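You operate a simulated robot arm through the tools that you are given. There is no shell and no other tool. Be economical: measure what you need, move in short steps, check, and stop when the job is done.

You are at the controls of a simulated two-armed robot. One attempt, no reset.

## Task
On the top of the pine table with the rail, fold the yellow cloth in half.

It is judged by the outcome, as a careful person would: the job done as asked, and still so three seconds after it is handed in. It fails if anything else is knocked over, pushed out of place, dropped, spilled or broken. Flat cloth is picked up by pressing the open fingertips on it (5 to 10 N) and closing them slowly along it; thin cloth reads only 2 to 8 mm in the jaws.

## Robot
Two 7-joint arms with two-finger parallel grippers on one trunk, on a base that drives. Base frame: it is fixed to the floor where the robot stands at the start and does not move with it; the origin is under the middle of the robot, x ahead of it, y to its left, z up; the surface under the hand at the start is at about z = 750. Units: mm, degrees, N and s.
The left shoulder is at the start at [20, 170, 1053], the right one opposite. With the tool pointing down near the work surface each hand reaches from about 220 to 680 mm from the robot's upright axis, wherever it stands, measured 20 degrees to its own side. Places, roughly: top of the pine table with the rail [400, 100, 800]. Payload 3.8 kg a hand.
The tool frame of a hand sits at the grasp point between the pads (the TCP): z along the fingers, y along the line on which they close. The tips reach 30 mm beyond it. Largest opening 110 mm; finger width 20, thickness 10; the body of the gripper, 48 by 112 mm, starts 55 mm behind the TCP.
Orientation is told as [roll, pitch, yaw] about the base's x, y, z axes, in that order, counted from this pose: with the fingers straight down and closing along the base's y, the tool's x points along the base's -x, its y along +y and its z along -z.

## Interface
- The arms move only by the tool send_rows. It takes "left_commands", "right_commands" or both (then of equal length, played together; a hand with none holds still); each is a list of rows, each an object of numbers (a shift or turn left out is 0, a gripper value left out holds the last): "dx", "dy", "dz": the shift along the base's x, y, z in mm; "ax", "ay", "az": the turn, a rotation vector about the base's x, y, z in degrees. In form: [{"dx": .., "dy": .., "dz": .., "ax": .., "ay": .., "az": ..}, ...]. A call has 1 to 8 rows; each row is the pose to reach, as a shift and turn from the pose commanded when the call began. "left_fingers" and "right_fingers" are, for a hand that has rows, the gripper command, from -1 (fully open) to 1 (shut), values between in proportion, set as the call begins (left out, the last holds). A row lasts 0.2 s, in which the tool goes at most 50 mm and 8.6 degrees; a call with a longer step from one row to the next is refused whole, and so is a gripper value outside its range. Where a pose cannot be reached the arm comes as near as it can. A force on the tool above 40 N (or 10 N above the force at the start of the call, whichever is more), or a blocked arm, ends the call early, and 0.2 s more pass. Each finger travels about 72 mm/s and halts on what it meets, pressing with about 20 N; the grip force reading is that of the motor and also rises with nothing between the fingers. The clock runs only during rows and for 0.2 s after the last one: add rows that repeat a pose to give the fingers time. The reply holds the time, the measured pose of the TCP, the force on the tool along the base axes, the opening and the grip force, in the units named above and with some noise, with the torque about the TCP (base axes, N m) and any sound that the robot's microphone picked up.
- Cameras (640 x 400 px; columns grow to the right, rows downward): "scene" is now at [98.1, 26.1, 1194.1]; the picture's right is [0.28, -0.96, 0.00], its down [-0.62, -0.18, -0.76] and it looks along [0.73, 0.22, -0.65] (base axes); focal length 214 px, centre (320, 200). "left" rides on the left gripper at [72, -17, -103] in its tool frame; the picture's right is [0.23, 0.97, 0.00], its down [-0.76, 0.18, -0.62] and it looks along [-0.61, 0.14, 0.78] (tool axes); focal length 222 px, centre (320, 200). "right" rides on the right gripper at [72, 17, -103] in its tool frame; the picture's right is [-0.23, 0.97, 0.00], its down [-0.76, -0.18, -0.62] and it looks along [-0.61, -0.14, 0.78] (tool axes); focal length 222 px, centre (320, 200). There is no depth. A picture from a camera that has moved, and an enlarged one, comes with that camera's place and axes in the base frame and with its lens. The place of the scene camera against the robot may be out by one fixed shift of up to 12 mm in any direction.
- snapshot(camera): a new picture of that camera. It takes no simulated time.
- move_column(by): slides the trunk up (or, below 0, down) by that many mm; the arms and the scene camera ride with it, the base frame stays. It gives what a move gives, with no picture.
- drive_base(legs): drives the robot by 1 to 6 legs, each [ahead, turn to the left] in mm and degrees, along the robot's own axes; the way and the turn of a leg run together, so that a leg with both is an arc; at most 1500 mm and 180 degrees a leg. The arms and the cameras ride along, it lands a little off, and it stops where it bumps. It gives what a move gives.
- pan_tilt(pan, tilt): turns the head with the scene camera to pan (to the left, within 80 degrees either way) and tilt (down, from -29 to 69), counted from straight ahead of the robot. It gives what a move gives.
- inspect(camera, box): a new picture of the part [left, top, right, bottom] of that camera's present view, enlarged. It takes no simulated time.
- sign_off(): hands the job in; it is judged then, once.

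Work in short steps. Places have to be worked out from the pictures, the camera data and where the tool is seen: move nearer, look again, correct. Check each grasp and each placing, and mend what went wrong. You have 120 turns and 88 pictures in all, those below and enlarged ones among them. Open the grippers and draw the arms clear of the work before you hand the job in, unless the task says otherwise; then end with one line.

The tools are called by a JSON object that holds its "name" and its "arguments". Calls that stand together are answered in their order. send_rows: Moves the arms, as the interface text tells. Its arguments: {"type":"object","properties":{"left_commands":{"type":"array","items":{"type":"object","properties":{"dx":{"type":"number"},"dy":{"type":"number"},"dz":{"type":"number"},"ax":{"type":"number"},"ay":{"type":"number"},"az":{"type":"number"}}}},"left_fingers":{"type":"number"},"right_commands":{"type":"array","items":{"type":"object","properties":{"dx":{"type":"number"},"dy":{"type":"number"},"dz":{"type":"number"},"ax":{"type":"number"},"ay":{"type":"number"},"az":{"type":"number"}}}},"right_fingers":{"type":"number"}},"required":[]} The other tools are called the same way: move_column (by) slides the trunk up or down; drive_base (legs) drives the base; pan_tilt (pan, tilt) turns the head that bears the scene camera; snapshot (camera) takes a picture; inspect (camera, box) takes an enlarged picture of a part of a camera's view; sign_off () hands the job in.

At the start:

```text
time_s: 0.0
left_ee_pos: [485.8, -18.5, 991.1]
left_orientation: [0.0, 0.0, 0.0]
left_force: [-0.4, -0.1, -1.0]
left_ft_torque: [0.0, 0.0, -0.02]
left_opening: 110.3
left_grip_force: 0.1
right_ee_pos: [278.0, -317.4, 916.9]
right_orientation: [0.0, 0.0, 0.1]
right_force: [0.9, 0.4, -0.3]
right_ft_torque: [0.02, 0.0, 0.03]
right_opening: 110.1
right_grip_force: 0.1
trunk travel left (down, up): [-150.0, 420.0]
robot x, y, heading: [3.3, -0.1, 0.0]
head pan, tilt: [16.5, 40.5]
```

scene: 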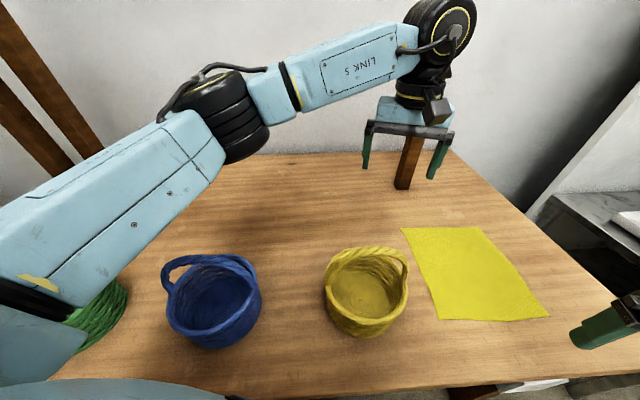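
right: 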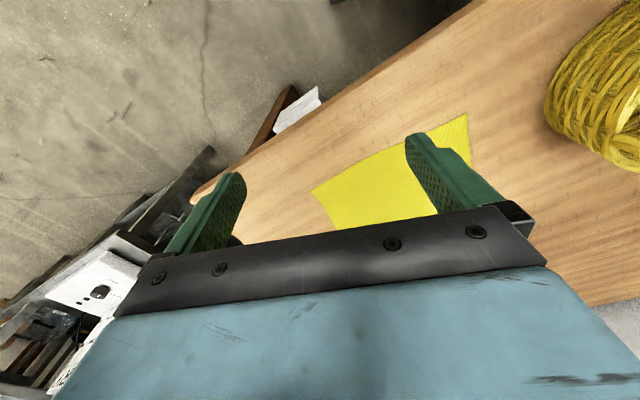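
left: 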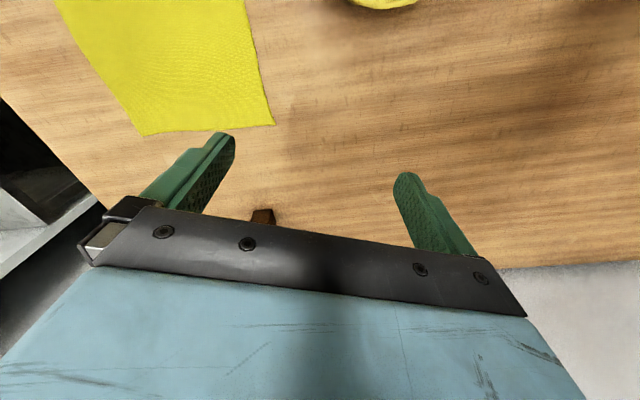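

The cloth corners come out at roughly A(546,-73), B(613,-280), C(388,-352), D(319,-143), turned about 17°. I'll bring both hands high over the near edge, left near D and right near C. At the same time I'll yaw them so the fingers close along the fold direction.

{"name": "send_rows", "arguments": {"left_commands": [{"dx": -19, "dy": -15, "dz": -3, "az": -8}, {"dx": -38, "dy": -30, "dz": -6, "az": -16}, {"dx": -57, "dy": -45, "dz": -9, "az": -24}, {"dx": -76, "dy": -60, "dz": -12, "az": -32}, {"dx": -95, "dy": -75, "dz": -15, "az": -40}, {"dx": -114, "dy": -90, "dz": -18, "az": -48}, {"dx": -133, "dy": -105, "dz": -21, "az": -56}, {"dx": -152, "dy": -120, "dz": -24, "az": -64}], "right_commands": [{"dx": 13, "dy": -3, "dz": 4, "az": -8}, {"dx": 26, "dy": -6, "dz": 8, "az": -16}, {"dx": 39, "dy": -9, "dz": 12, "az": -24}, {"dx": 52, "dy": -12, "dz": 16, "az": -32}, {"dx": 65, "dy": -15, "dz": 20, "az": -40}, {"dx": 78, "dy": -18, "dz": 24, "az": -48}, {"dx": 91, "dy": -21, "dz": 28, "az": -56}, {"dx": 104, "dy": -24, "dz": 32, "az": -64}]}}

```text
time_s: 1.8
left_ee_pos: [333.6, -138.7, 967.9]
left_orientation: [-0.1, 0.1, -64.2]
left_force: [0.0, 0.1, 0.8]
left_ft_torque: [0.0, 0.02, 0.0]
left_opening: 110.0
left_grip_force: 0.0
right_ee_pos: [382.7, -339.6, 950.5]
right_orientation: [-0.1, 0.0, -64.0]
right_force: [-0.2, 0.9, 0.0]
right_ft_torque: [0.02, 0.01, -0.02]
right_opening: 110.1
right_grip_force: 0.0
trunk travel left (down, up): [-150.0, 420.0]
robot x, y, heading: [-3.8, 1.5, 0.1]
head pan, tilt: [16.5, 40.5]
```

Both moved as commanded. Next I'll finish the yaw to -73°, narrow the fingers, and take pictures.

{"name": "send_rows", "arguments": {"left_commands": [{"az": -5}, {"az": -9}, {"az": -9}], "right_commands": [{"az": -5}, {"az": -9}, {"az": -9}], "left_fingers": 0.3, "right_fingers": 0.3}}

{"name": "pan_tilt", "arguments": {"pan": -22, "tilt": 45}}

{"name": "snapshot", "arguments": {"camera": "scene"}}

{"name": "snapshot", "arguments": {"camera": "left"}}

{"name": "snapshot", "arguments": {"camera": "right"}}

```text
time_s: 2.6
left_ee_pos: [333.8, -138.8, 967.6]
left_orientation: [0.0, 0.0, -73.0]
left_force: [-0.9, 0.2, -0.5]
left_ft_torque: [-0.01, -0.02, -0.04]
left_opening: 38.4
left_grip_force: 0.1
right_ee_pos: [381.3, -340.5, 949.0]
right_orientation: [0.0, 0.0, -73.1]
right_force: [0.4, 0.8, 0.5]
right_ft_torque: [0.01, 0.01, 0.01]
right_opening: 38.6
right_grip_force: 0.1
trunk travel left (down, up): [-150.0, 420.0]
robot x, y, heading: [3.7, -2.4, -0.0]
head pan, tilt: [16.5, 40.5]
```

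```text
time_s: 3.6
left_ee_pos: [334.7, -137.9, 968.0]
left_orientation: [0.0, -0.1, -72.9]
left_force: [-0.6, -0.5, 0.1]
left_ft_torque: [0.0, -0.03, 0.01]
left_opening: 38.2
left_grip_force: 0.1
right_ee_pos: [380.8, -341.9, 949.4]
right_orientation: [0.1, 0.1, -73.0]
right_force: [0.4, 0.5, 0.2]
right_ft_torque: [-0.02, -0.04, 0.02]
right_opening: 38.5
right_grip_force: 0.0
trunk travel left (down, up): [-150.0, 420.0]
robot x, y, heading: [-2.8, -1.1, 0.0]
head pan, tilt: [-22.0, 45.0]
```

```text
84 pictures are left
camera scene: at [92.3, -28.3, 1187.6], right [-0.37, -0.93, 0.0], down [-0.66, 0.26, -0.71], along [0.66, -0.26, -0.71], focal length 214 px, centre (320, 200)
```

scene: 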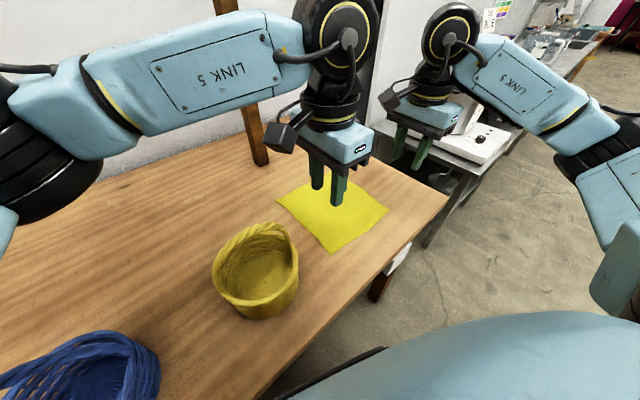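

```text
83 pictures are left
camera left: at [296.8, -73.3, 1070.8], right [0.86, 0.5, 0.0], down [0.39, -0.68, 0.62], along [0.31, -0.54, -0.78], focal length 222 px, centre (320, 200)
```

left: 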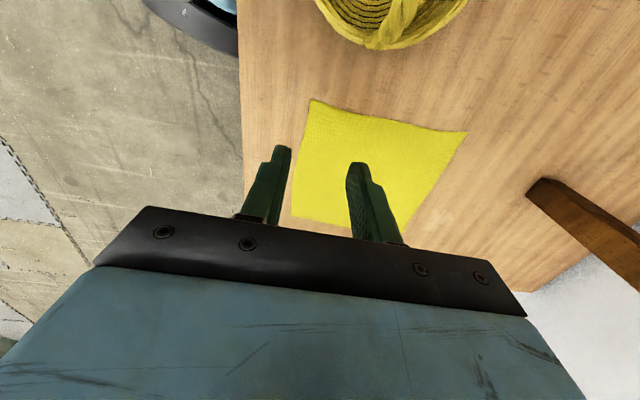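

```text
82 pictures are left
camera right: at [376.1, -267.2, 1052.9], right [1.0, 0.07, 0.0], down [0.05, -0.78, 0.62], along [0.04, -0.62, -0.78], focal length 222 px, centre (320, 200)
```

right: 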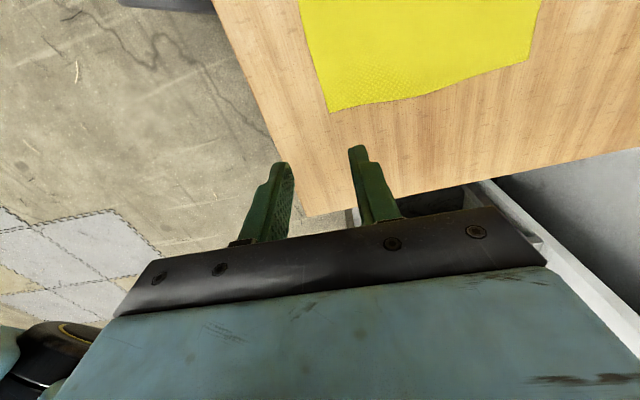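

Triangulating the wrist views puts the cloth at about z=750, with D(326,-151), C(397,-357), A(548,-74), B(622,-284) and a heading of about 18.5°. I'll descend to hover about 25 mm above the near edge, with the outer finger just at the cloth's edge.

{"name": "send_rows", "arguments": {"left_commands": [{"dx": 7, "dy": -14, "dz": -40, "az": 1.5}, {"dx": 14, "dy": -28, "dz": -80, "az": 1.5}, {"dx": 14, "dy": -28, "dz": -120, "az": 1.5}, {"dx": 14, "dy": -28, "dz": -160, "az": 1.5}, {"dx": 14, "dy": -28, "dz": -160, "az": 1.5}], "right_commands": [{"dx": 12, "dy": 5, "dz": -35, "az": 1.5}, {"dx": 24, "dy": 10, "dz": -70, "az": 1.5}, {"dx": 24, "dy": 10, "dz": -105, "az": 1.5}, {"dx": 24, "dy": 10, "dz": -140, "az": 1.5}, {"dx": 24, "dy": 10, "dz": -140, "az": 1.5}], "left_fingers": 0.55, "right_fingers": 0.55}}

{"name": "snapshot", "arguments": {"camera": "left"}}

{"name": "snapshot", "arguments": {"camera": "right"}}

{"name": "inspect", "arguments": {"camera": "scene", "box": [200, 100, 460, 262]}}

```text
time_s: 4.8
left_ee_pos: [349.0, -166.3, 807.3]
left_orientation: [0.0, 0.0, -71.5]
left_force: [0.0, 0.3, -1.1]
left_ft_torque: [0.01, 0.01, -0.01]
left_opening: 24.8
left_grip_force: 0.0
right_ee_pos: [405.9, -330.7, 809.4]
right_orientation: [0.1, 0.1, -71.6]
right_force: [-0.2, -0.6, 0.5]
right_ft_torque: [-0.06, 0.04, 0.0]
right_opening: 24.9
right_grip_force: 0.0
trunk travel left (down, up): [-150.0, 420.0]
robot x, y, heading: [3.0, -3.2, 0.1]
head pan, tilt: [-22.0, 45.0]
```

```text
81 pictures are left
camera left: at [309.0, -102.6, 909.6], right [0.85, 0.52, 0.0], down [0.41, -0.67, 0.62], along [0.33, -0.53, -0.78], focal length 222 px, centre (320, 200)
```

left: 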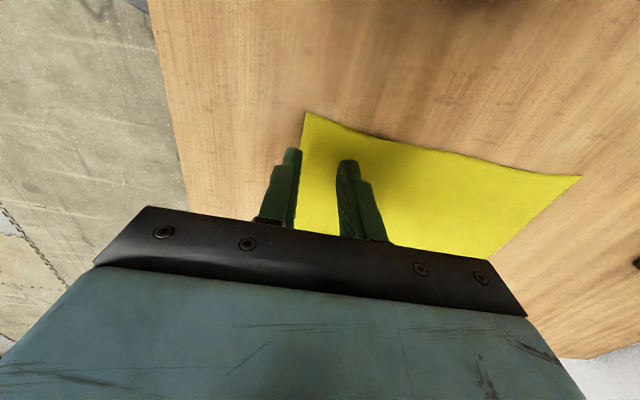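

```text
80 pictures are left
camera right: at [398.6, -257.6, 912.2], right [1.0, 0.09, 0.0], down [0.07, -0.78, 0.62], along [0.06, -0.62, -0.78], focal length 222 px, centre (320, 200)
```

right: 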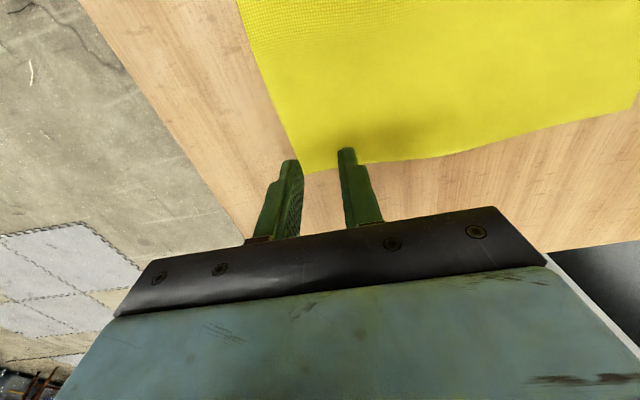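

```text
2.46 times, centred on (330, 181) of scene
camera zoom: at [92.3, -28.3, 1187.6], right [-0.37, -0.93, 0.0], down [-0.66, 0.26, -0.71], along [0.66, -0.26, -0.71], focal length 528 px, centre (295, 247)
```

zoom: 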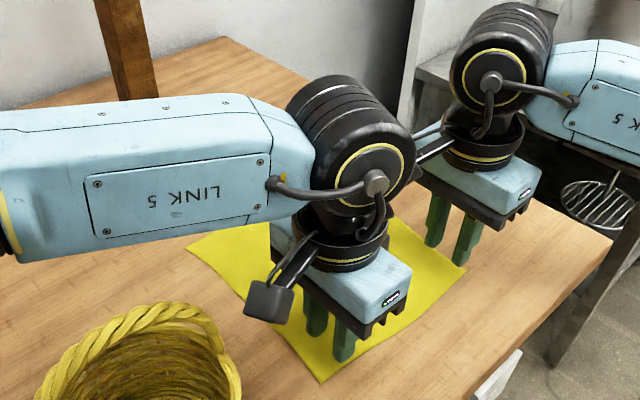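

The estimates hold: D(327,-149) and C(395,-357). I'll shift the right hand 3 mm toward the edge and lower both hands almost to contact.

{"name": "send_rows", "arguments": {"left_commands": [{"dz": -12}, {"dz": -22}, {"dz": -24}, {"dz": -26}], "right_commands": [{"dx": -3, "dy": -1, "dz": -12}, {"dx": -3, "dy": -1, "dz": -24}, {"dx": -3, "dy": -1, "dz": -26}, {"dx": -3, "dy": -1, "dz": -28}]}}

```text
time_s: 5.8
left_ee_pos: [347.7, -166.9, 781.6]
left_orientation: [-0.1, 0.1, -71.5]
left_force: [0.0, 0.4, -0.4]
left_ft_torque: [-0.03, 0.01, -0.01]
left_opening: 24.6
left_grip_force: 0.0
right_ee_pos: [402.6, -332.3, 780.5]
right_orientation: [0.0, 0.0, -71.5]
right_force: [-0.4, -0.9, 0.1]
right_ft_torque: [0.03, -0.02, 0.0]
right_opening: 24.6
right_grip_force: 0.1
trunk travel left (down, up): [-150.0, 420.0]
robot x, y, heading: [0.1, 0.5, -0.1]
head pan, tilt: [-22.0, 45.0]
```

No contact yet, so I'll keep going down in 1 mm steps.

{"name": "send_rows", "arguments": {"left_commands": [{"dz": -1}, {"dz": -2}, {"dz": -3}, {"dz": -3}], "right_commands": [{"dz": -1}, {"dz": -2}, {"dz": -2}, {"dz": -2}]}}

```text
time_s: 6.8
left_ee_pos: [347.1, -166.0, 782.0]
left_orientation: [0.1, -0.2, -71.5]
left_force: [0.1, 2.2, 27.8]
left_ft_torque: [0.15, 0.02, -0.02]
left_opening: 24.8
left_grip_force: 0.0
right_ee_pos: [402.2, -331.1, 781.3]
right_orientation: [0.1, -0.1, -71.5]
right_force: [1.6, -0.8, 7.5]
right_ft_torque: [-0.03, -0.04, 0.01]
right_opening: 24.6
right_grip_force: 0.0
trunk travel left (down, up): [-150.0, 420.0]
robot x, y, heading: [-0.1, -0.7, -0.2]
head pan, tilt: [-22.0, 45.0]
```

Contact on both: the right reads 7.5 N, which is good, while the left at 28 N is too high. I'll ease the left up.

{"name": "send_rows", "arguments": {"left_commands": [{"dz": 2}, {"dz": 2}]}}

```text
time_s: 7.5
left_ee_pos: [347.3, -166.3, 779.9]
left_orientation: [0.0, -0.1, -71.5]
left_force: [2.8, -1.2, 13.9]
left_ft_torque: [-0.04, -0.14, 0.0]
left_opening: 24.7
left_grip_force: 0.0
right_ee_pos: [402.5, -331.3, 779.9]
right_orientation: [0.2, 0.0, -71.6]
right_force: [-0.5, 0.0, 15.6]
right_ft_torque: [-0.07, 0.04, -0.01]
right_opening: 24.8
right_grip_force: 0.1
trunk travel left (down, up): [-150.0, 420.0]
robot x, y, heading: [1.4, -1.6, -0.0]
head pan, tilt: [-22.0, 45.0]
```

Both now read about 14–15 N, so I'll lighten them slightly to reach 5–10 N.

{"name": "send_rows", "arguments": {"left_commands": [{"dz": 0.6}, {"dz": 0.6}, {"dz": 0.6}], "right_commands": [{"dz": 0.7}, {"dz": 0.7}, {"dz": 0.7}]}}

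```text
time_s: 8.2
left_ee_pos: [348.1, -166.1, 781.0]
left_orientation: [0.0, 0.0, -71.5]
left_force: [0.5, -0.5, 2.1]
left_ft_torque: [-0.03, -0.05, 0.01]
left_opening: 24.9
left_grip_force: 0.0
right_ee_pos: [401.6, -332.4, 781.8]
right_orientation: [0.1, 0.1, -71.5]
right_force: [-0.2, -0.3, 15.1]
right_ft_torque: [0.04, -0.03, 0.02]
right_opening: 24.6
right_grip_force: 0.0
trunk travel left (down, up): [-150.0, 420.0]
robot x, y, heading: [-0.0, -1.0, 0.2]
head pan, tilt: [-22.0, 45.0]
```

The left is at 2 N and the right at 15 N, so I'll fine-tune both.

{"name": "send_rows", "arguments": {"left_commands": [{"dz": -0.4}, {"dz": -0.4}, {"dz": -0.4}], "right_commands": [{"dz": 0.5}, {"dz": 0.5}, {"dz": 0.5}]}}

```text
time_s: 9.1
left_ee_pos: [347.2, -166.0, 781.2]
left_orientation: [0.0, 0.0, -71.5]
left_force: [0.4, 1.1, 2.1]
left_ft_torque: [0.03, 0.04, 0.0]
left_opening: 24.8
left_grip_force: 0.0
right_ee_pos: [402.8, -332.2, 782.2]
right_orientation: [-0.1, -0.1, -71.5]
right_force: [0.2, -0.1, 11.4]
right_ft_torque: [0.0, -0.06, 0.01]
right_opening: 24.9
right_grip_force: 0.1
trunk travel left (down, up): [-150.0, 420.0]
robot x, y, heading: [2.6, -0.8, -0.0]
head pan, tilt: [-22.0, 45.0]
```

The right is acceptable and the left needs a bit more pressure. I'll lower the left 0.7 mm and begin closing both slowly.

{"name": "send_rows", "arguments": {"left_commands": [{"dz": -0.7}, {"dz": -0.7}, {"dz": -0.7}], "right_commands": [{"dz": 0.1}, {"dz": 0.1}, {"dz": 0.1}], "left_fingers": 0.62, "right_fingers": 0.65}}

{"name": "snapshot", "arguments": {"camera": "left"}}

{"name": "snapshot", "arguments": {"camera": "right"}}

```text
time_s: 9.8
left_ee_pos: [347.1, -166.3, 781.6]
left_orientation: [0.0, -0.1, -71.5]
left_force: [-1.9, 2.1, 8.0]
left_ft_torque: [0.05, -0.01, 0.0]
left_opening: 20.7
left_grip_force: 0.1
right_ee_pos: [401.9, -332.5, 781.4]
right_orientation: [0.1, 0.0, -71.5]
right_force: [1.6, 0.3, 4.9]
right_ft_torque: [-0.01, -0.06, 0.02]
right_opening: 19.5
right_grip_force: 0.1
trunk travel left (down, up): [-150.0, 420.0]
robot x, y, heading: [6.4, 4.3, 0.1]
head pan, tilt: [-22.0, 45.0]
```

```text
78 pictures are left
camera left: at [308.7, -102.2, 884.3], right [0.85, 0.52, 0.0], down [0.41, -0.67, 0.62], along [0.33, -0.53, -0.78], focal length 222 px, centre (320, 200)
```

left: 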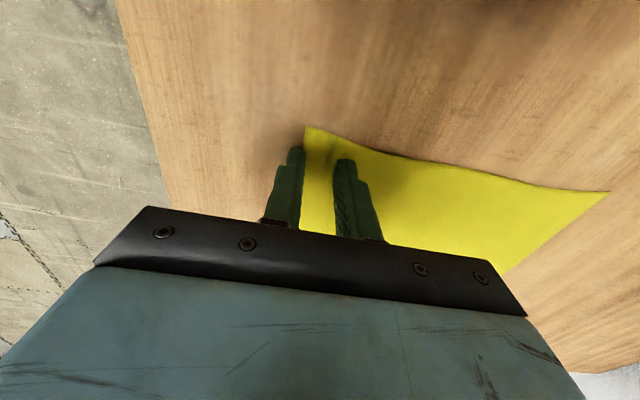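

```text
77 pictures are left
camera right: at [394.7, -258.3, 884.5], right [1.0, 0.09, 0.0], down [0.07, -0.78, 0.62], along [0.06, -0.62, -0.78], focal length 222 px, centre (320, 200)
```

right: 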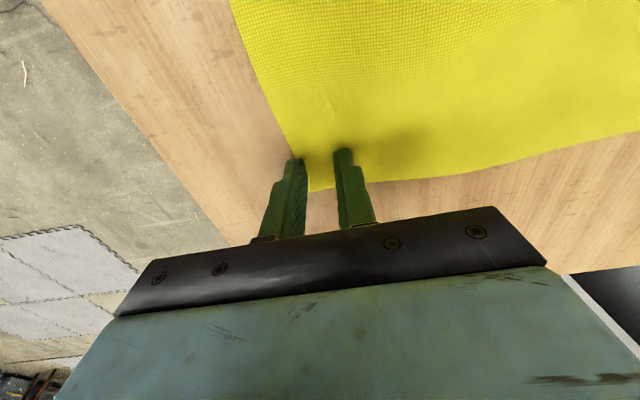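

Both outer fingers straddle the cloth edge and the cloth lies between the fingers. I'll close further in small stages.

{"name": "send_rows", "arguments": {"left_commands": [{"dz": 0}, {"dz": 0}], "right_commands": [{"dz": -0.2}, {"dz": -0.2}], "left_fingers": 0.76, "right_fingers": 0.76}}

{"name": "send_rows", "arguments": {"left_commands": [{"dz": 0}, {"dz": 0}], "right_commands": [{"dz": 0}, {"dz": 0}], "left_fingers": 0.86, "right_fingers": 0.86}}

{"name": "snapshot", "arguments": {"camera": "left"}}

{"name": "snapshot", "arguments": {"camera": "right"}}

```text
time_s: 10.4
left_ee_pos: [347.9, -166.1, 781.2]
left_orientation: [0.0, -0.1, -71.5]
left_force: [1.1, 1.0, 8.4]
left_ft_torque: [0.0, -0.03, -0.01]
left_opening: 12.1
left_grip_force: 0.1
right_ee_pos: [402.2, -331.2, 782.3]
right_orientation: [0.1, 0.0, -71.5]
right_force: [0.3, -0.4, 6.3]
right_ft_torque: [-0.01, -0.01, -0.01]
right_opening: 12.3
right_grip_force: 0.0
trunk travel left (down, up): [-150.0, 420.0]
robot x, y, heading: [0.1, -0.6, 0.0]
head pan, tilt: [-22.0, 45.0]
```

```text
time_s: 11.1
left_ee_pos: [347.3, -165.4, 781.5]
left_orientation: [0.0, -0.1, -71.5]
left_force: [1.5, -0.1, 11.7]
left_ft_torque: [0.01, -0.07, -0.02]
left_opening: 8.3
left_grip_force: 0.9
right_ee_pos: [402.6, -331.2, 782.0]
right_orientation: [0.0, -0.1, -71.5]
right_force: [-0.1, 0.1, 6.6]
right_ft_torque: [-0.03, -0.03, -0.02]
right_opening: 7.6
right_grip_force: 0.0
trunk travel left (down, up): [-150.0, 420.0]
robot x, y, heading: [0.5, -2.5, 0.1]
head pan, tilt: [-22.0, 45.0]
```

```text
76 pictures are left
camera left: at [308.7, -102.2, 884.3], right [0.85, 0.52, 0.0], down [0.41, -0.67, 0.62], along [0.33, -0.53, -0.78], focal length 222 px, centre (320, 200)
```

left: 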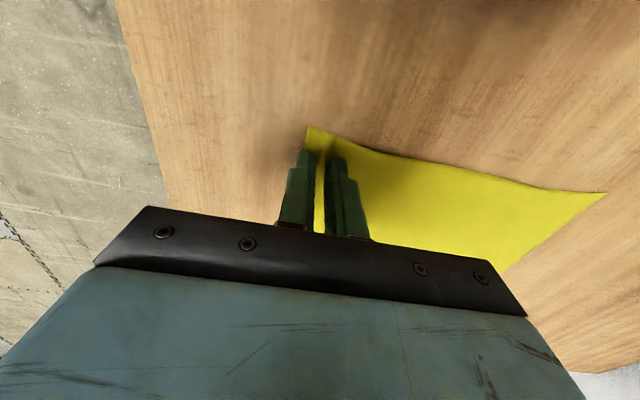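

```text
75 pictures are left
camera right: at [394.5, -258.4, 884.5], right [1.0, 0.09, 0.0], down [0.07, -0.78, 0.62], along [0.06, -0.62, -0.78], focal length 222 px, centre (320, 200)
```

right: 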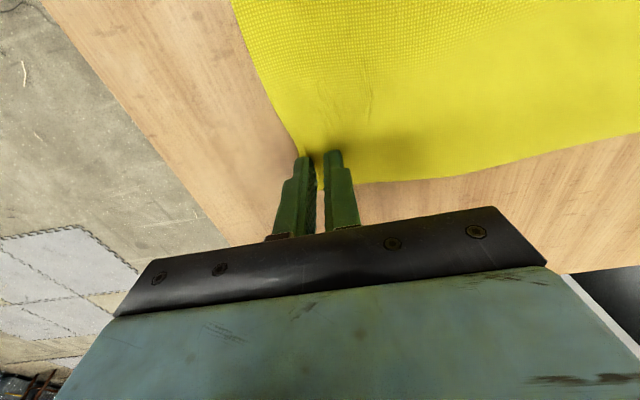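

Left grip force is already rising with cloth between the fingers. I'll close both fully.

{"name": "send_rows", "arguments": {"left_commands": [{"dz": 0}, {"dz": 0}, {"dz": 0}], "right_commands": [{"dz": 0}, {"dz": 0}, {"dz": 0}], "left_fingers": 1, "right_fingers": 1}}

{"name": "send_rows", "arguments": {"left_commands": [{"dz": 8}, {"dz": 16}, {"dz": 25}, {"dz": 25}], "right_commands": [{"dz": 8}, {"dz": 16}, {"dz": 25}, {"dz": 25}]}}

{"name": "snapshot", "arguments": {"camera": "left"}}

{"name": "snapshot", "arguments": {"camera": "right"}}

```text
time_s: 11.8
left_ee_pos: [347.5, -167.0, 781.3]
left_orientation: [0.0, -0.1, -71.5]
left_force: [0.5, 0.1, 15.1]
left_ft_torque: [0.03, 0.06, 0.02]
left_opening: 0.0
left_grip_force: 19.8
right_ee_pos: [401.9, -332.4, 781.2]
right_orientation: [0.0, 0.0, -71.5]
right_force: [0.6, -0.5, 5.3]
right_ft_torque: [-0.05, 0.01, -0.02]
right_opening: 0.0
right_grip_force: 20.1
trunk travel left (down, up): [-150.0, 420.0]
robot x, y, heading: [-2.4, -3.3, 0.1]
head pan, tilt: [-22.0, 45.0]
```

```text
time_s: 12.8
left_ee_pos: [347.5, -167.1, 806.0]
left_orientation: [0.0, 0.0, -71.5]
left_force: [-0.4, 0.3, -0.5]
left_ft_torque: [0.0, 0.01, 0.01]
left_opening: 0.1
left_grip_force: 19.7
right_ee_pos: [401.8, -331.2, 805.9]
right_orientation: [0.2, 0.0, -71.5]
right_force: [-0.1, 0.6, -0.4]
right_ft_torque: [-0.02, -0.02, 0.0]
right_opening: 0.0
right_grip_force: 19.6
trunk travel left (down, up): [-150.0, 420.0]
robot x, y, heading: [-4.8, -1.1, -0.1]
head pan, tilt: [-22.0, 45.0]
```

```text
74 pictures are left
camera left: at [308.9, -102.4, 908.9], right [0.85, 0.52, 0.0], down [0.41, -0.67, 0.62], along [0.33, -0.53, -0.78], focal length 222 px, centre (320, 200)
```

left: 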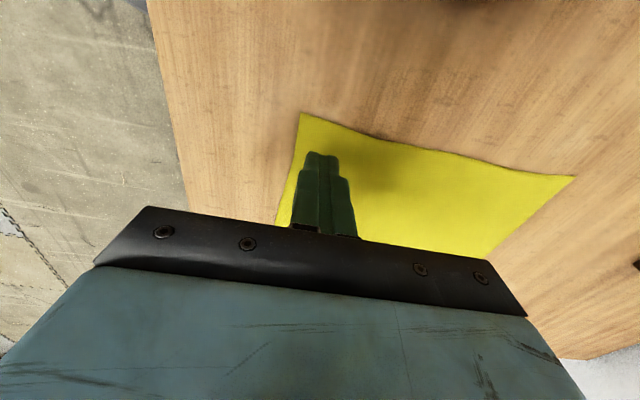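

```text
73 pictures are left
camera right: at [394.8, -258.5, 909.4], right [1.0, 0.09, 0.0], down [0.07, -0.78, 0.62], along [0.06, -0.62, -0.78], focal length 222 px, centre (320, 200)
```

right: 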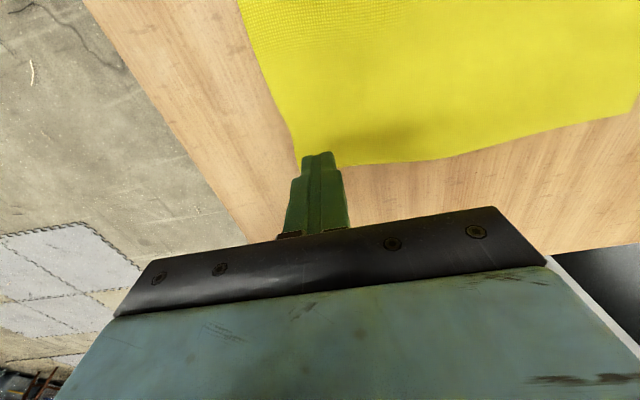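

Both slipped: opening 0 and the cloth still flat. I'll retry with both fingers fully on the cloth, a wider 40 mm start, steady pressure and slower closing.

{"name": "send_rows", "arguments": {"left_commands": [{"dx": 14.5, "dy": 6}, {"dx": 14.5, "dy": 6}, {"dx": 14.5, "dy": 6, "dz": -12}, {"dx": 14.5, "dy": 6, "dz": -22}, {"dx": 14.5, "dy": 6, "dz": -24}], "right_commands": [{"dx": 15.5, "dy": 6}, {"dx": 15.5, "dy": 6}, {"dx": 15.5, "dy": 6, "dz": -12}, {"dx": 15.5, "dy": 6, "dz": -22}, {"dx": 15.5, "dy": 6, "dz": -24}], "left_fingers": 0.27, "right_fingers": 0.27}}

{"name": "send_rows", "arguments": {"left_commands": [{"dz": -0.5}, {"dz": -0.5}, {"dz": -0.5}], "right_commands": [{"dz": -0.5}, {"dz": -0.5}, {"dz": -0.5}]}}

```text
time_s: 14.1
left_ee_pos: [361.7, -161.3, 782.4]
left_orientation: [0.0, 0.0, -71.5]
left_force: [-0.7, 0.1, -0.4]
left_ft_torque: [-0.01, -0.02, -0.01]
left_opening: 40.1
left_grip_force: 0.1
right_ee_pos: [417.8, -324.1, 780.7]
right_orientation: [0.0, 0.0, -71.5]
right_force: [0.0, 0.2, 0.2]
right_ft_torque: [0.0, -0.02, -0.01]
right_opening: 39.9
right_grip_force: 0.0
trunk travel left (down, up): [-150.0, 420.0]
robot x, y, heading: [0.2, 3.4, -0.2]
head pan, tilt: [-22.0, 45.0]
```

```text
time_s: 14.8
left_ee_pos: [363.1, -160.2, 782.2]
left_orientation: [0.1, 0.1, -71.6]
left_force: [0.5, 0.7, 0.6]
left_ft_torque: [-0.01, 0.02, -0.01]
left_opening: 40.3
left_grip_force: 0.1
right_ee_pos: [418.0, -325.6, 781.6]
right_orientation: [0.0, 0.1, -71.5]
right_force: [1.2, 1.0, 2.0]
right_ft_torque: [-0.04, -0.01, -0.01]
right_opening: 39.9
right_grip_force: 0.1
trunk travel left (down, up): [-150.0, 420.0]
robot x, y, heading: [-2.6, 0.0, -0.3]
head pan, tilt: [-22.0, 45.0]
```

Contact is just starting, so I'll add about 0.6 mm on each.

{"name": "send_rows", "arguments": {"left_commands": [{"dz": -0.8}, {"dz": -0.8}, {"dz": -0.8}], "right_commands": [{"dz": -0.6}, {"dz": -0.6}, {"dz": -0.6}]}}

```text
time_s: 15.7
left_ee_pos: [363.0, -160.8, 781.2]
left_orientation: [0.1, -0.1, -71.5]
left_force: [3.0, 1.6, 13.3]
left_ft_torque: [-0.04, 0.01, -0.05]
left_opening: 40.0
left_grip_force: 0.0
right_ee_pos: [418.4, -326.6, 780.3]
right_orientation: [-0.1, 0.1, -71.5]
right_force: [1.6, -0.5, 4.9]
right_ft_torque: [-0.04, -0.02, -0.02]
right_opening: 39.8
right_grip_force: 0.1
trunk travel left (down, up): [-150.0, 420.0]
robot x, y, heading: [0.3, 1.6, -0.1]
head pan, tilt: [-22.0, 45.0]
```

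Left 13 N, right 5 N. I'll ease the left a touch, add a touch to the right, and start the slow closing.

{"name": "send_rows", "arguments": {"left_commands": [{"dz": 0.2}, {"dz": 0.2}], "right_commands": [{"dz": -0.2}, {"dz": -0.2}], "left_fingers": 0.4, "right_fingers": 0.4}}

{"name": "send_rows", "arguments": {"left_commands": [{"dz": 0}, {"dz": 0}], "right_commands": [{"dz": 0}, {"dz": 0}], "left_fingers": 0.52, "right_fingers": 0.52}}

{"name": "inspect", "arguments": {"camera": "left", "box": [240, 100, 440, 225]}}

{"name": "inspect", "arguments": {"camera": "right", "box": [220, 100, 420, 225]}}

```text
time_s: 16.2
left_ee_pos: [362.7, -160.9, 780.4]
left_orientation: [-0.1, -0.2, -71.5]
left_force: [0.3, -2.6, 13.3]
left_ft_torque: [-0.09, 0.06, 0.02]
left_opening: 32.3
left_grip_force: 0.0
right_ee_pos: [417.1, -326.0, 780.7]
right_orientation: [0.2, 0.0, -71.5]
right_force: [-0.4, -0.6, 9.7]
right_ft_torque: [-0.04, 0.1, 0.0]
right_opening: 32.4
right_grip_force: 0.1
trunk travel left (down, up): [-150.0, 420.0]
robot x, y, heading: [1.4, -1.0, 0.1]
head pan, tilt: [-22.0, 45.0]
```

```text
time_s: 16.9
left_ee_pos: [362.8, -160.8, 782.2]
left_orientation: [0.1, -0.1, -71.6]
left_force: [2.2, -0.3, 15.1]
left_ft_torque: [-0.03, 0.07, -0.01]
left_opening: 25.1
left_grip_force: 0.1
right_ee_pos: [417.5, -325.6, 781.4]
right_orientation: [0.0, 0.1, -71.5]
right_force: [-1.5, -1.1, 10.1]
right_ft_torque: [-0.08, 0.09, -0.02]
right_opening: 26.6
right_grip_force: 0.4
trunk travel left (down, up): [-150.0, 420.0]
robot x, y, heading: [-0.9, 0.8, 0.1]
head pan, tilt: [-22.0, 45.0]
```

```text
3.20 times, centred on (340, 162) of left
camera zoom: at [323.3, -95.9, 884.3], right [0.85, 0.52, 0.0], down [0.41, -0.67, 0.62], along [0.33, -0.53, -0.78], focal length 711 px, centre (256, 320)
```

zoom: 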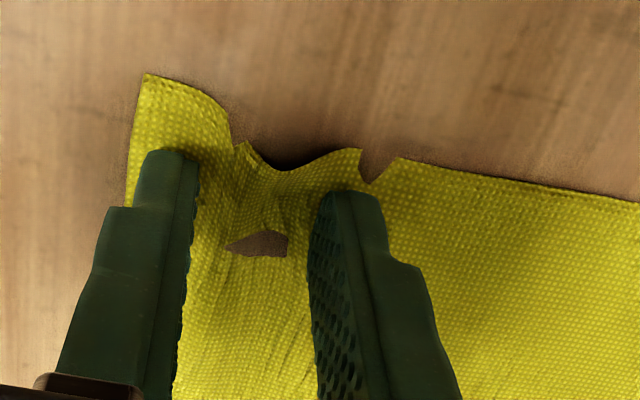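

```text
3.20 times, centred on (320, 162) of right
camera zoom: at [410.2, -252.1, 884.5], right [1.0, 0.09, 0.0], down [0.07, -0.78, 0.62], along [0.06, -0.62, -0.78], focal length 711 px, centre (320, 320)
```

zoom: 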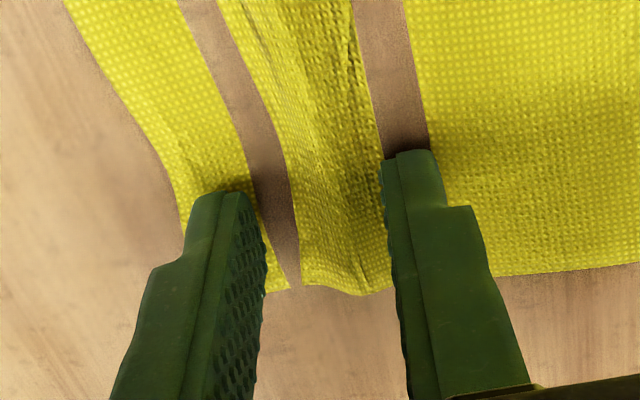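

The cloth is bunching between the fingers on both hands, so the drag works. I'll continue the slow closing.

{"name": "send_rows", "arguments": {"left_commands": [{"dz": 0.2}, {"dz": 0.2}], "right_commands": [{"dz": 0}, {"dz": 0}], "left_fingers": 0.64, "right_fingers": 0.64}}

{"name": "send_rows", "arguments": {"left_commands": [{"dz": 0}, {"dz": 0}], "right_commands": [{"dz": 0}, {"dz": 0}], "left_fingers": 0.74, "right_fingers": 0.74}}

{"name": "inspect", "arguments": {"camera": "left", "box": [240, 100, 440, 225]}}

{"name": "inspect", "arguments": {"camera": "right", "box": [220, 100, 420, 225]}}

```text
time_s: 17.4
left_ee_pos: [360.5, -159.2, 781.2]
left_orientation: [-0.1, -0.1, -71.5]
left_force: [0.3, -1.0, 15.7]
left_ft_torque: [-0.07, 0.02, 0.0]
left_opening: 19.0
left_grip_force: 0.1
right_ee_pos: [417.3, -325.6, 781.1]
right_orientation: [0.0, 0.0, -71.5]
right_force: [1.1, 1.1, 8.9]
right_ft_torque: [0.01, 0.02, -0.06]
right_opening: 18.7
right_grip_force: 0.0
trunk travel left (down, up): [-150.0, 420.0]
robot x, y, heading: [1.7, 0.6, -0.0]
head pan, tilt: [-22.0, 45.0]
```

```text
time_s: 18.1
left_ee_pos: [362.9, -160.5, 781.6]
left_orientation: [0.0, 0.0, -71.5]
left_force: [-0.3, -1.6, 15.4]
left_ft_torque: [-0.06, 0.02, -0.03]
left_opening: 15.0
left_grip_force: 0.7
right_ee_pos: [418.0, -325.7, 780.9]
right_orientation: [0.1, 0.0, -71.6]
right_force: [0.3, 1.5, 9.1]
right_ft_torque: [0.03, 0.05, 0.01]
right_opening: 13.8
right_grip_force: 0.1
trunk travel left (down, up): [-150.0, 420.0]
robot x, y, heading: [-2.8, 1.5, 0.2]
head pan, tilt: [-22.0, 45.0]
```

```text
3.20 times, centred on (340, 162) of left
camera zoom: at [323.0, -95.9, 884.3], right [0.85, 0.52, 0.0], down [0.41, -0.67, 0.62], along [0.33, -0.53, -0.78], focal length 711 px, centre (256, 320)
```

zoom: 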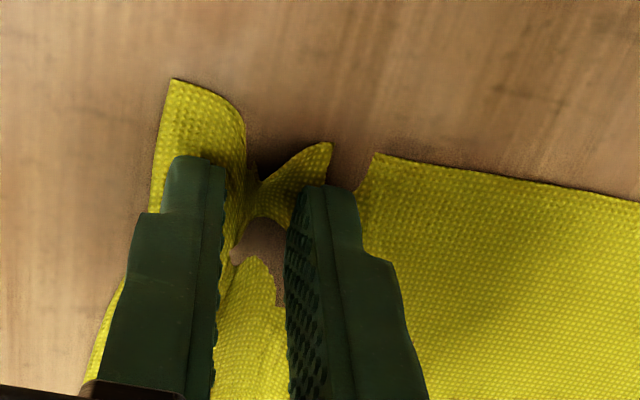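

```text
3.20 times, centred on (320, 162) of right
camera zoom: at [410.1, -251.7, 884.5], right [1.0, 0.09, 0.0], down [0.07, -0.78, 0.62], along [0.06, -0.62, -0.78], focal length 711 px, centre (320, 320)
```

zoom: 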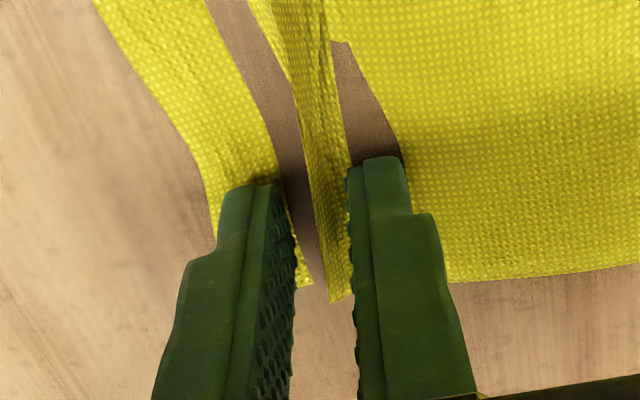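

A ridge stands between the fingers on both sides. I'll finish closing in stages.

{"name": "send_rows", "arguments": {"left_commands": [{"dz": 0.3}, {"dz": 0.3}], "right_commands": [{"dz": 0}, {"dz": 0}], "left_fingers": 0.84, "right_fingers": 0.84}}

{"name": "send_rows", "arguments": {"left_commands": [{"dz": 0}, {"dz": 0}], "right_commands": [{"dz": 0}, {"dz": 0}], "left_fingers": 0.92, "right_fingers": 0.92}}

{"name": "send_rows", "arguments": {"left_commands": [{"dz": 0}, {"dz": 0}, {"dz": 0}], "right_commands": [{"dz": 0}, {"dz": 0}, {"dz": 0}], "left_fingers": 1, "right_fingers": 1}}

{"name": "inspect", "arguments": {"camera": "left", "box": [240, 100, 440, 225]}}

{"name": "inspect", "arguments": {"camera": "right", "box": [220, 100, 420, 225]}}

```text
time_s: 18.6
left_ee_pos: [361.8, -159.7, 782.8]
left_orientation: [0.1, -0.1, -71.6]
left_force: [1.9, -2.6, 11.8]
left_ft_torque: [-0.1, -0.02, 0.02]
left_opening: 8.0
left_grip_force: 0.0
right_ee_pos: [418.1, -326.0, 780.1]
right_orientation: [0.1, 0.0, -71.6]
right_force: [-2.0, 2.3, 11.1]
right_ft_torque: [0.06, 0.09, -0.01]
right_opening: 9.5
right_grip_force: 1.3
trunk travel left (down, up): [-150.0, 420.0]
robot x, y, heading: [-1.2, 0.6, -0.1]
head pan, tilt: [-22.0, 45.0]
```

```text
time_s: 19.2
left_ee_pos: [361.4, -160.8, 781.7]
left_orientation: [0.0, -0.1, -71.6]
left_force: [0.4, -2.4, 11.2]
left_ft_torque: [-0.02, 0.02, 0.0]
left_opening: 5.0
left_grip_force: 1.1
right_ee_pos: [417.3, -325.2, 781.4]
right_orientation: [0.1, 0.0, -71.5]
right_force: [2.0, 2.5, 9.9]
right_ft_torque: [0.0, -0.01, 0.0]
right_opening: 4.0
right_grip_force: 0.1
trunk travel left (down, up): [-150.0, 420.0]
robot x, y, heading: [-0.6, -0.3, -0.0]
head pan, tilt: [-22.0, 45.0]
```

```text
time_s: 20.1
left_ee_pos: [362.1, -161.0, 781.6]
left_orientation: [0.1, -0.1, -71.5]
left_force: [-0.5, -2.9, 10.5]
left_ft_torque: [-0.07, 0.01, -0.02]
left_opening: 1.9
left_grip_force: 19.8
right_ee_pos: [418.2, -324.5, 780.5]
right_orientation: [0.2, 0.0, -71.5]
right_force: [1.3, 3.0, 11.2]
right_ft_torque: [0.03, -0.01, -0.01]
right_opening: 1.9
right_grip_force: 20.2
trunk travel left (down, up): [-150.0, 420.0]
robot x, y, heading: [-0.5, -1.8, -0.1]
head pan, tilt: [-22.0, 45.0]
```

```text
3.20 times, centred on (340, 162) of left
camera zoom: at [322.7, -96.1, 884.3], right [0.85, 0.52, 0.0], down [0.41, -0.67, 0.62], along [0.33, -0.53, -0.78], focal length 711 px, centre (256, 320)
```

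zoom: 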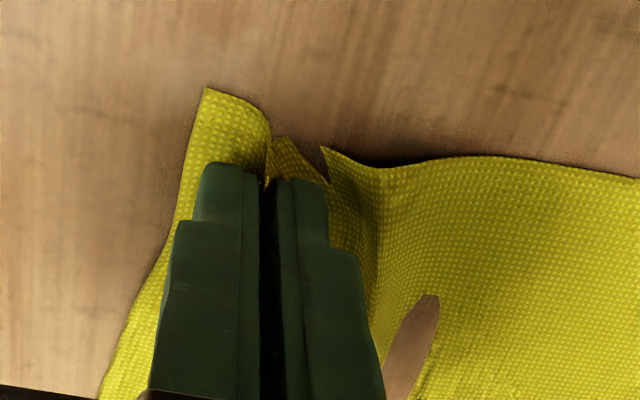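

```text
3.20 times, centred on (320, 162) of right
camera zoom: at [410.3, -251.9, 884.5], right [1.0, 0.09, 0.0], down [0.07, -0.78, 0.62], along [0.06, -0.62, -0.78], focal length 711 px, centre (320, 320)
```

zoom: 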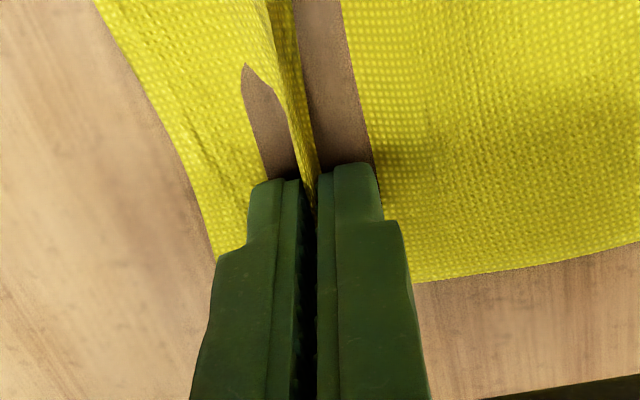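

Both jaws read 1.9 mm, so cloth is pinched. I'll lift 40 mm and check that it follows.

{"name": "send_rows", "arguments": {"left_commands": [{"dz": 8}, {"dz": 18}, {"dz": 30}, {"dz": 40}, {"dz": 40}], "right_commands": [{"dz": 8}, {"dz": 18}, {"dz": 30}, {"dz": 40}, {"dz": 40}]}}

{"name": "snapshot", "arguments": {"camera": "left"}}

{"name": "snapshot", "arguments": {"camera": "right"}}

```text
time_s: 21.2
left_ee_pos: [362.7, -160.5, 821.7]
left_orientation: [0.0, 0.0, -71.5]
left_force: [-1.2, -2.7, 0.1]
left_ft_torque: [0.0, -0.04, 0.0]
left_opening: 1.9
left_grip_force: 19.5
right_ee_pos: [418.0, -326.6, 821.2]
right_orientation: [0.0, -0.1, -71.5]
right_force: [-0.3, 2.0, 0.3]
right_ft_torque: [0.0, 0.02, -0.01]
right_opening: 2.1
right_grip_force: 20.5
trunk travel left (down, up): [-150.0, 420.0]
robot x, y, heading: [-4.7, -3.6, -0.0]
head pan, tilt: [-22.0, 45.0]
```

```text
66 pictures are left
camera left: at [323.9, -96.1, 924.0], right [0.85, 0.52, 0.0], down [0.41, -0.67, 0.62], along [0.33, -0.53, -0.78], focal length 222 px, centre (320, 200)
```

left: 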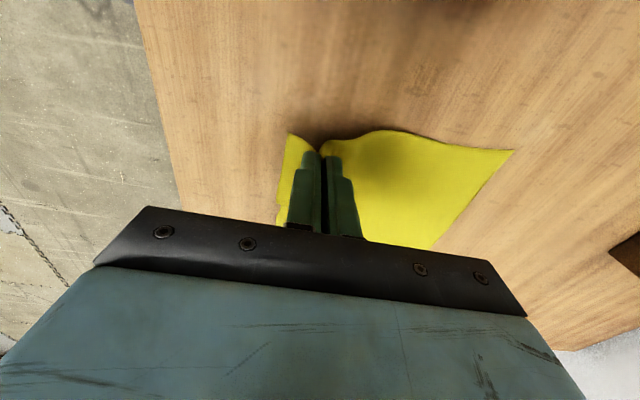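

```text
65 pictures are left
camera right: at [410.9, -252.4, 923.9], right [1.0, 0.09, 0.0], down [0.07, -0.78, 0.62], along [0.06, -0.62, -0.78], focal length 222 px, centre (320, 200)
```

right: 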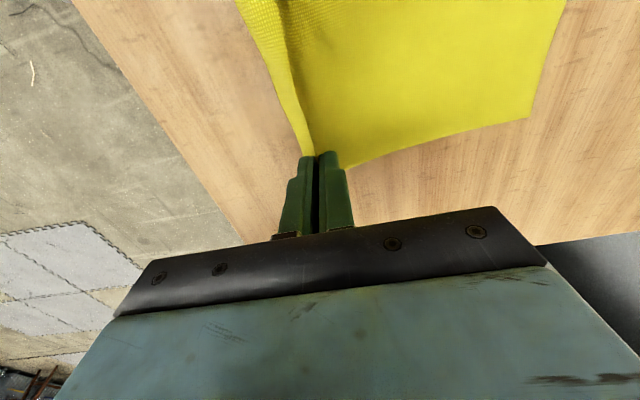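

The cloth is held by both hands. The far edge slid about 45 mm toward me with the pull (A≈(509,-82), B≈(580,-295)), so the fold line lies about 47 mm ahead of the hands. I'll carry the edge over along a low arc.

{"name": "send_rows", "arguments": {"left_commands": [{"dx": 11, "dy": 4, "dz": 10}, {"dx": 23, "dy": 8, "dz": 18}, {"dx": 33, "dy": 11, "dz": 21}, {"dx": 44, "dy": 15, "dz": 23}, {"dx": 58, "dy": 19, "dz": 22}, {"dx": 71, "dy": 24, "dz": 18}, {"dx": 82, "dy": 28, "dz": 10}, {"dx": 90, "dy": 30, "dz": 2}], "right_commands": [{"dx": 11, "dy": 4, "dz": 10}, {"dx": 23, "dy": 8, "dz": 18}, {"dx": 33, "dy": 11, "dz": 21}, {"dx": 44, "dy": 15, "dz": 23}, {"dx": 58, "dy": 19, "dz": 22}, {"dx": 71, "dy": 24, "dz": 18}, {"dx": 82, "dy": 28, "dz": 10}, {"dx": 90, "dy": 30, "dz": 2}]}}

{"name": "snapshot", "arguments": {"camera": "left"}}

{"name": "snapshot", "arguments": {"camera": "right"}}

{"name": "inspect", "arguments": {"camera": "scene", "box": [200, 100, 460, 262]}}

```text
time_s: 23.1
left_ee_pos: [413.7, -143.2, 844.6]
left_orientation: [0.0, 0.0, -71.4]
left_force: [2.8, -3.4, 0.4]
left_ft_torque: [-0.09, -0.08, -0.03]
left_opening: 1.7
left_grip_force: 20.6
left hand out of reach, approached as far as the arm can: row 5, 6, 7, 8
right_ee_pos: [508.2, -295.4, 822.8]
right_orientation: [0.0, 0.0, -71.4]
right_force: [-1.7, 3.9, 0.5]
right_ft_torque: [0.1, 0.09, 0.05]
right_opening: 1.8
right_grip_force: 20.4
trunk travel left (down, up): [-150.0, 420.0]
robot x, y, heading: [0.9, -4.0, 0.0]
head pan, tilt: [-22.0, 45.0]
```

```text
64 pictures are left
camera left: at [375.1, -79.1, 946.5], right [0.85, 0.52, 0.0], down [0.41, -0.67, 0.62], along [0.33, -0.53, -0.78], focal length 222 px, centre (320, 200)
```

left: 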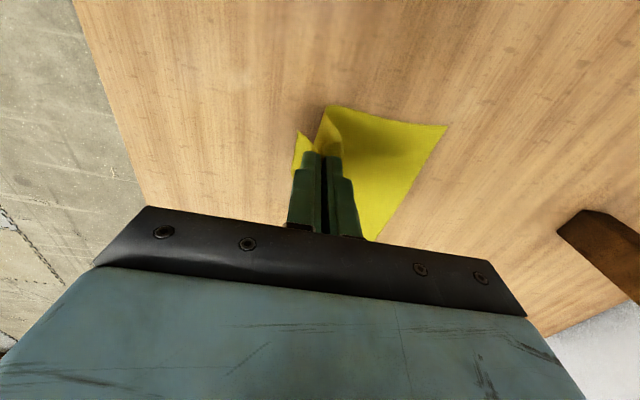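

```text
63 pictures are left
camera right: at [500.9, -221.7, 925.6], right [1.0, 0.09, 0.0], down [0.07, -0.78, 0.62], along [0.06, -0.62, -0.78], focal length 222 px, centre (320, 200)
```

right: 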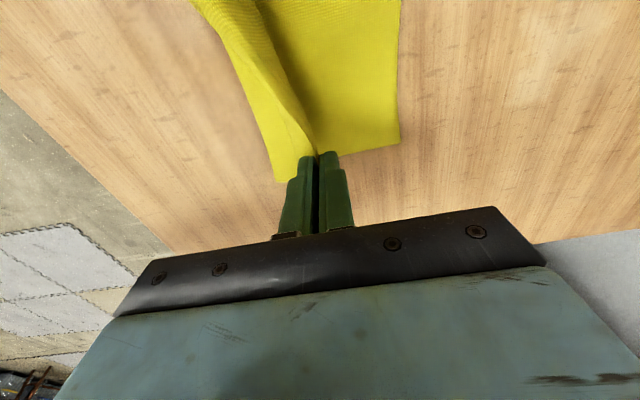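

```text
2.46 times, centred on (330, 181) of scene
camera zoom: at [92.4, -28.3, 1187.6], right [-0.37, -0.93, 0.0], down [-0.66, 0.26, -0.71], along [0.66, -0.26, -0.71], focal length 528 px, centre (295, 247)
```

zoom: 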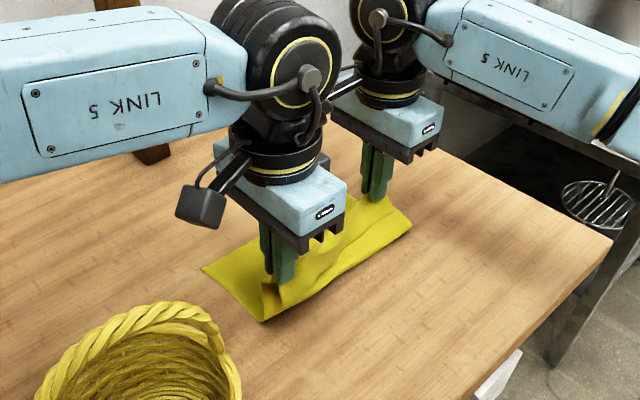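

The left arm stopped short at about (414,-143), probably a wrist limit at this yaw, while the right got there. I'll ease the left yaw back by 24° and see whether it then reaches its commanded point.

{"name": "send_rows", "arguments": {"left_commands": [{"az": 6}, {"az": 12}, {"az": 18}, {"az": 24}, {"az": 24}]}}

{"name": "snapshot", "arguments": {"camera": "left"}}

```text
time_s: 24.2
left_ee_pos: [412.3, -143.8, 843.6]
left_orientation: [0.0, -0.1, -47.3]
left_force: [2.5, -3.1, -0.2]
left_ft_torque: [-0.14, -0.07, -0.03]
left_opening: 2.1
left_grip_force: 20.2
right_ee_pos: [509.6, -296.1, 823.0]
right_orientation: [0.0, 0.0, -71.6]
right_force: [-1.4, 3.3, -0.3]
right_ft_torque: [0.09, 0.06, 0.01]
right_opening: 2.0
right_grip_force: 20.2
trunk travel left (down, up): [-150.0, 420.0]
robot x, y, heading: [2.0, -1.0, 0.1]
head pan, tilt: [-22.0, 45.0]
```

```text
61 pictures are left
camera left: at [352.8, -100.8, 946.4], right [0.56, 0.83, 0.0], down [0.65, -0.44, 0.62], along [0.51, -0.35, -0.78], focal length 222 px, centre (320, 200)
```

left: 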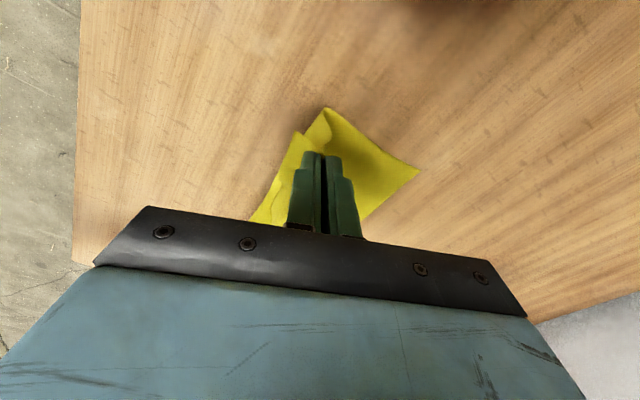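

The commanded pose was clipped to where it stopped. Now I'll move the left on to match the right: dx 38, dy 13, dz -21.

{"name": "send_rows", "arguments": {"left_commands": [{"dx": 10, "dy": 3, "dz": -1}, {"dx": 20, "dy": 7, "dz": -5}, {"dx": 30, "dy": 10, "dz": -12}, {"dx": 38, "dy": 13, "dz": -21}]}}

{"name": "inspect", "arguments": {"camera": "scene", "box": [200, 100, 460, 262]}}

{"name": "snapshot", "arguments": {"camera": "left"}}

```text
time_s: 25.2
left_ee_pos: [453.3, -130.2, 821.0]
left_orientation: [-0.1, 0.1, -47.5]
left_force: [0.2, -1.4, -0.2]
left_ft_torque: [-0.03, 0.0, -0.03]
left_opening: 2.0
left_grip_force: 20.4
right_ee_pos: [508.3, -297.2, 822.3]
right_orientation: [-0.1, 0.0, -71.5]
right_force: [0.0, 1.1, -0.3]
right_ft_torque: [-0.01, 0.0, 0.03]
right_opening: 2.1
right_grip_force: 20.0
trunk travel left (down, up): [-150.0, 420.0]
robot x, y, heading: [1.3, 2.9, -0.1]
head pan, tilt: [-22.0, 45.0]
```

```text
2.46 times, centred on (330, 181) of scene
camera zoom: at [92.4, -28.3, 1187.6], right [-0.37, -0.93, 0.0], down [-0.66, 0.26, -0.71], along [0.66, -0.26, -0.71], focal length 528 px, centre (295, 247)
```

zoom: 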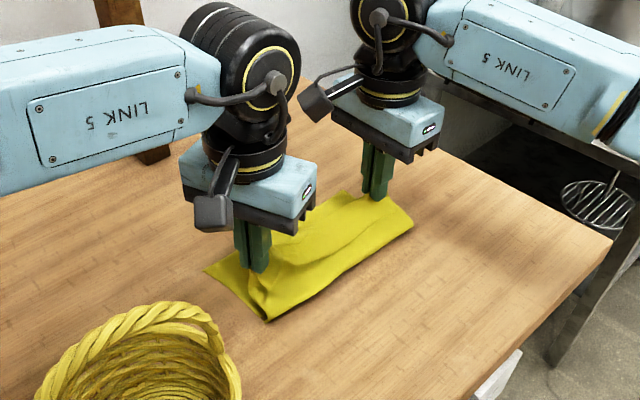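

```text
59 pictures are left
camera left: at [391.5, -87.3, 925.3], right [0.56, 0.83, 0.0], down [0.65, -0.44, 0.62], along [0.51, -0.35, -0.78], focal length 222 px, centre (320, 200)
```

left: 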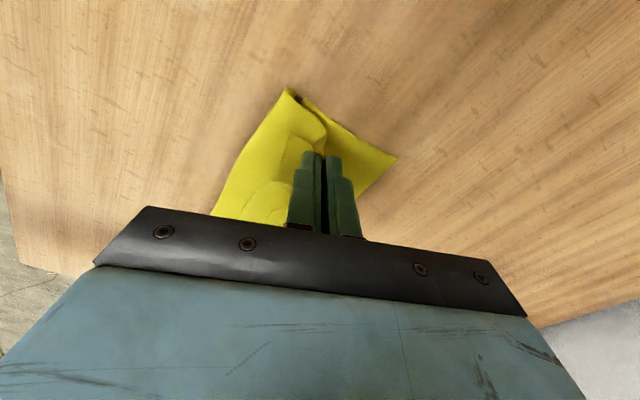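

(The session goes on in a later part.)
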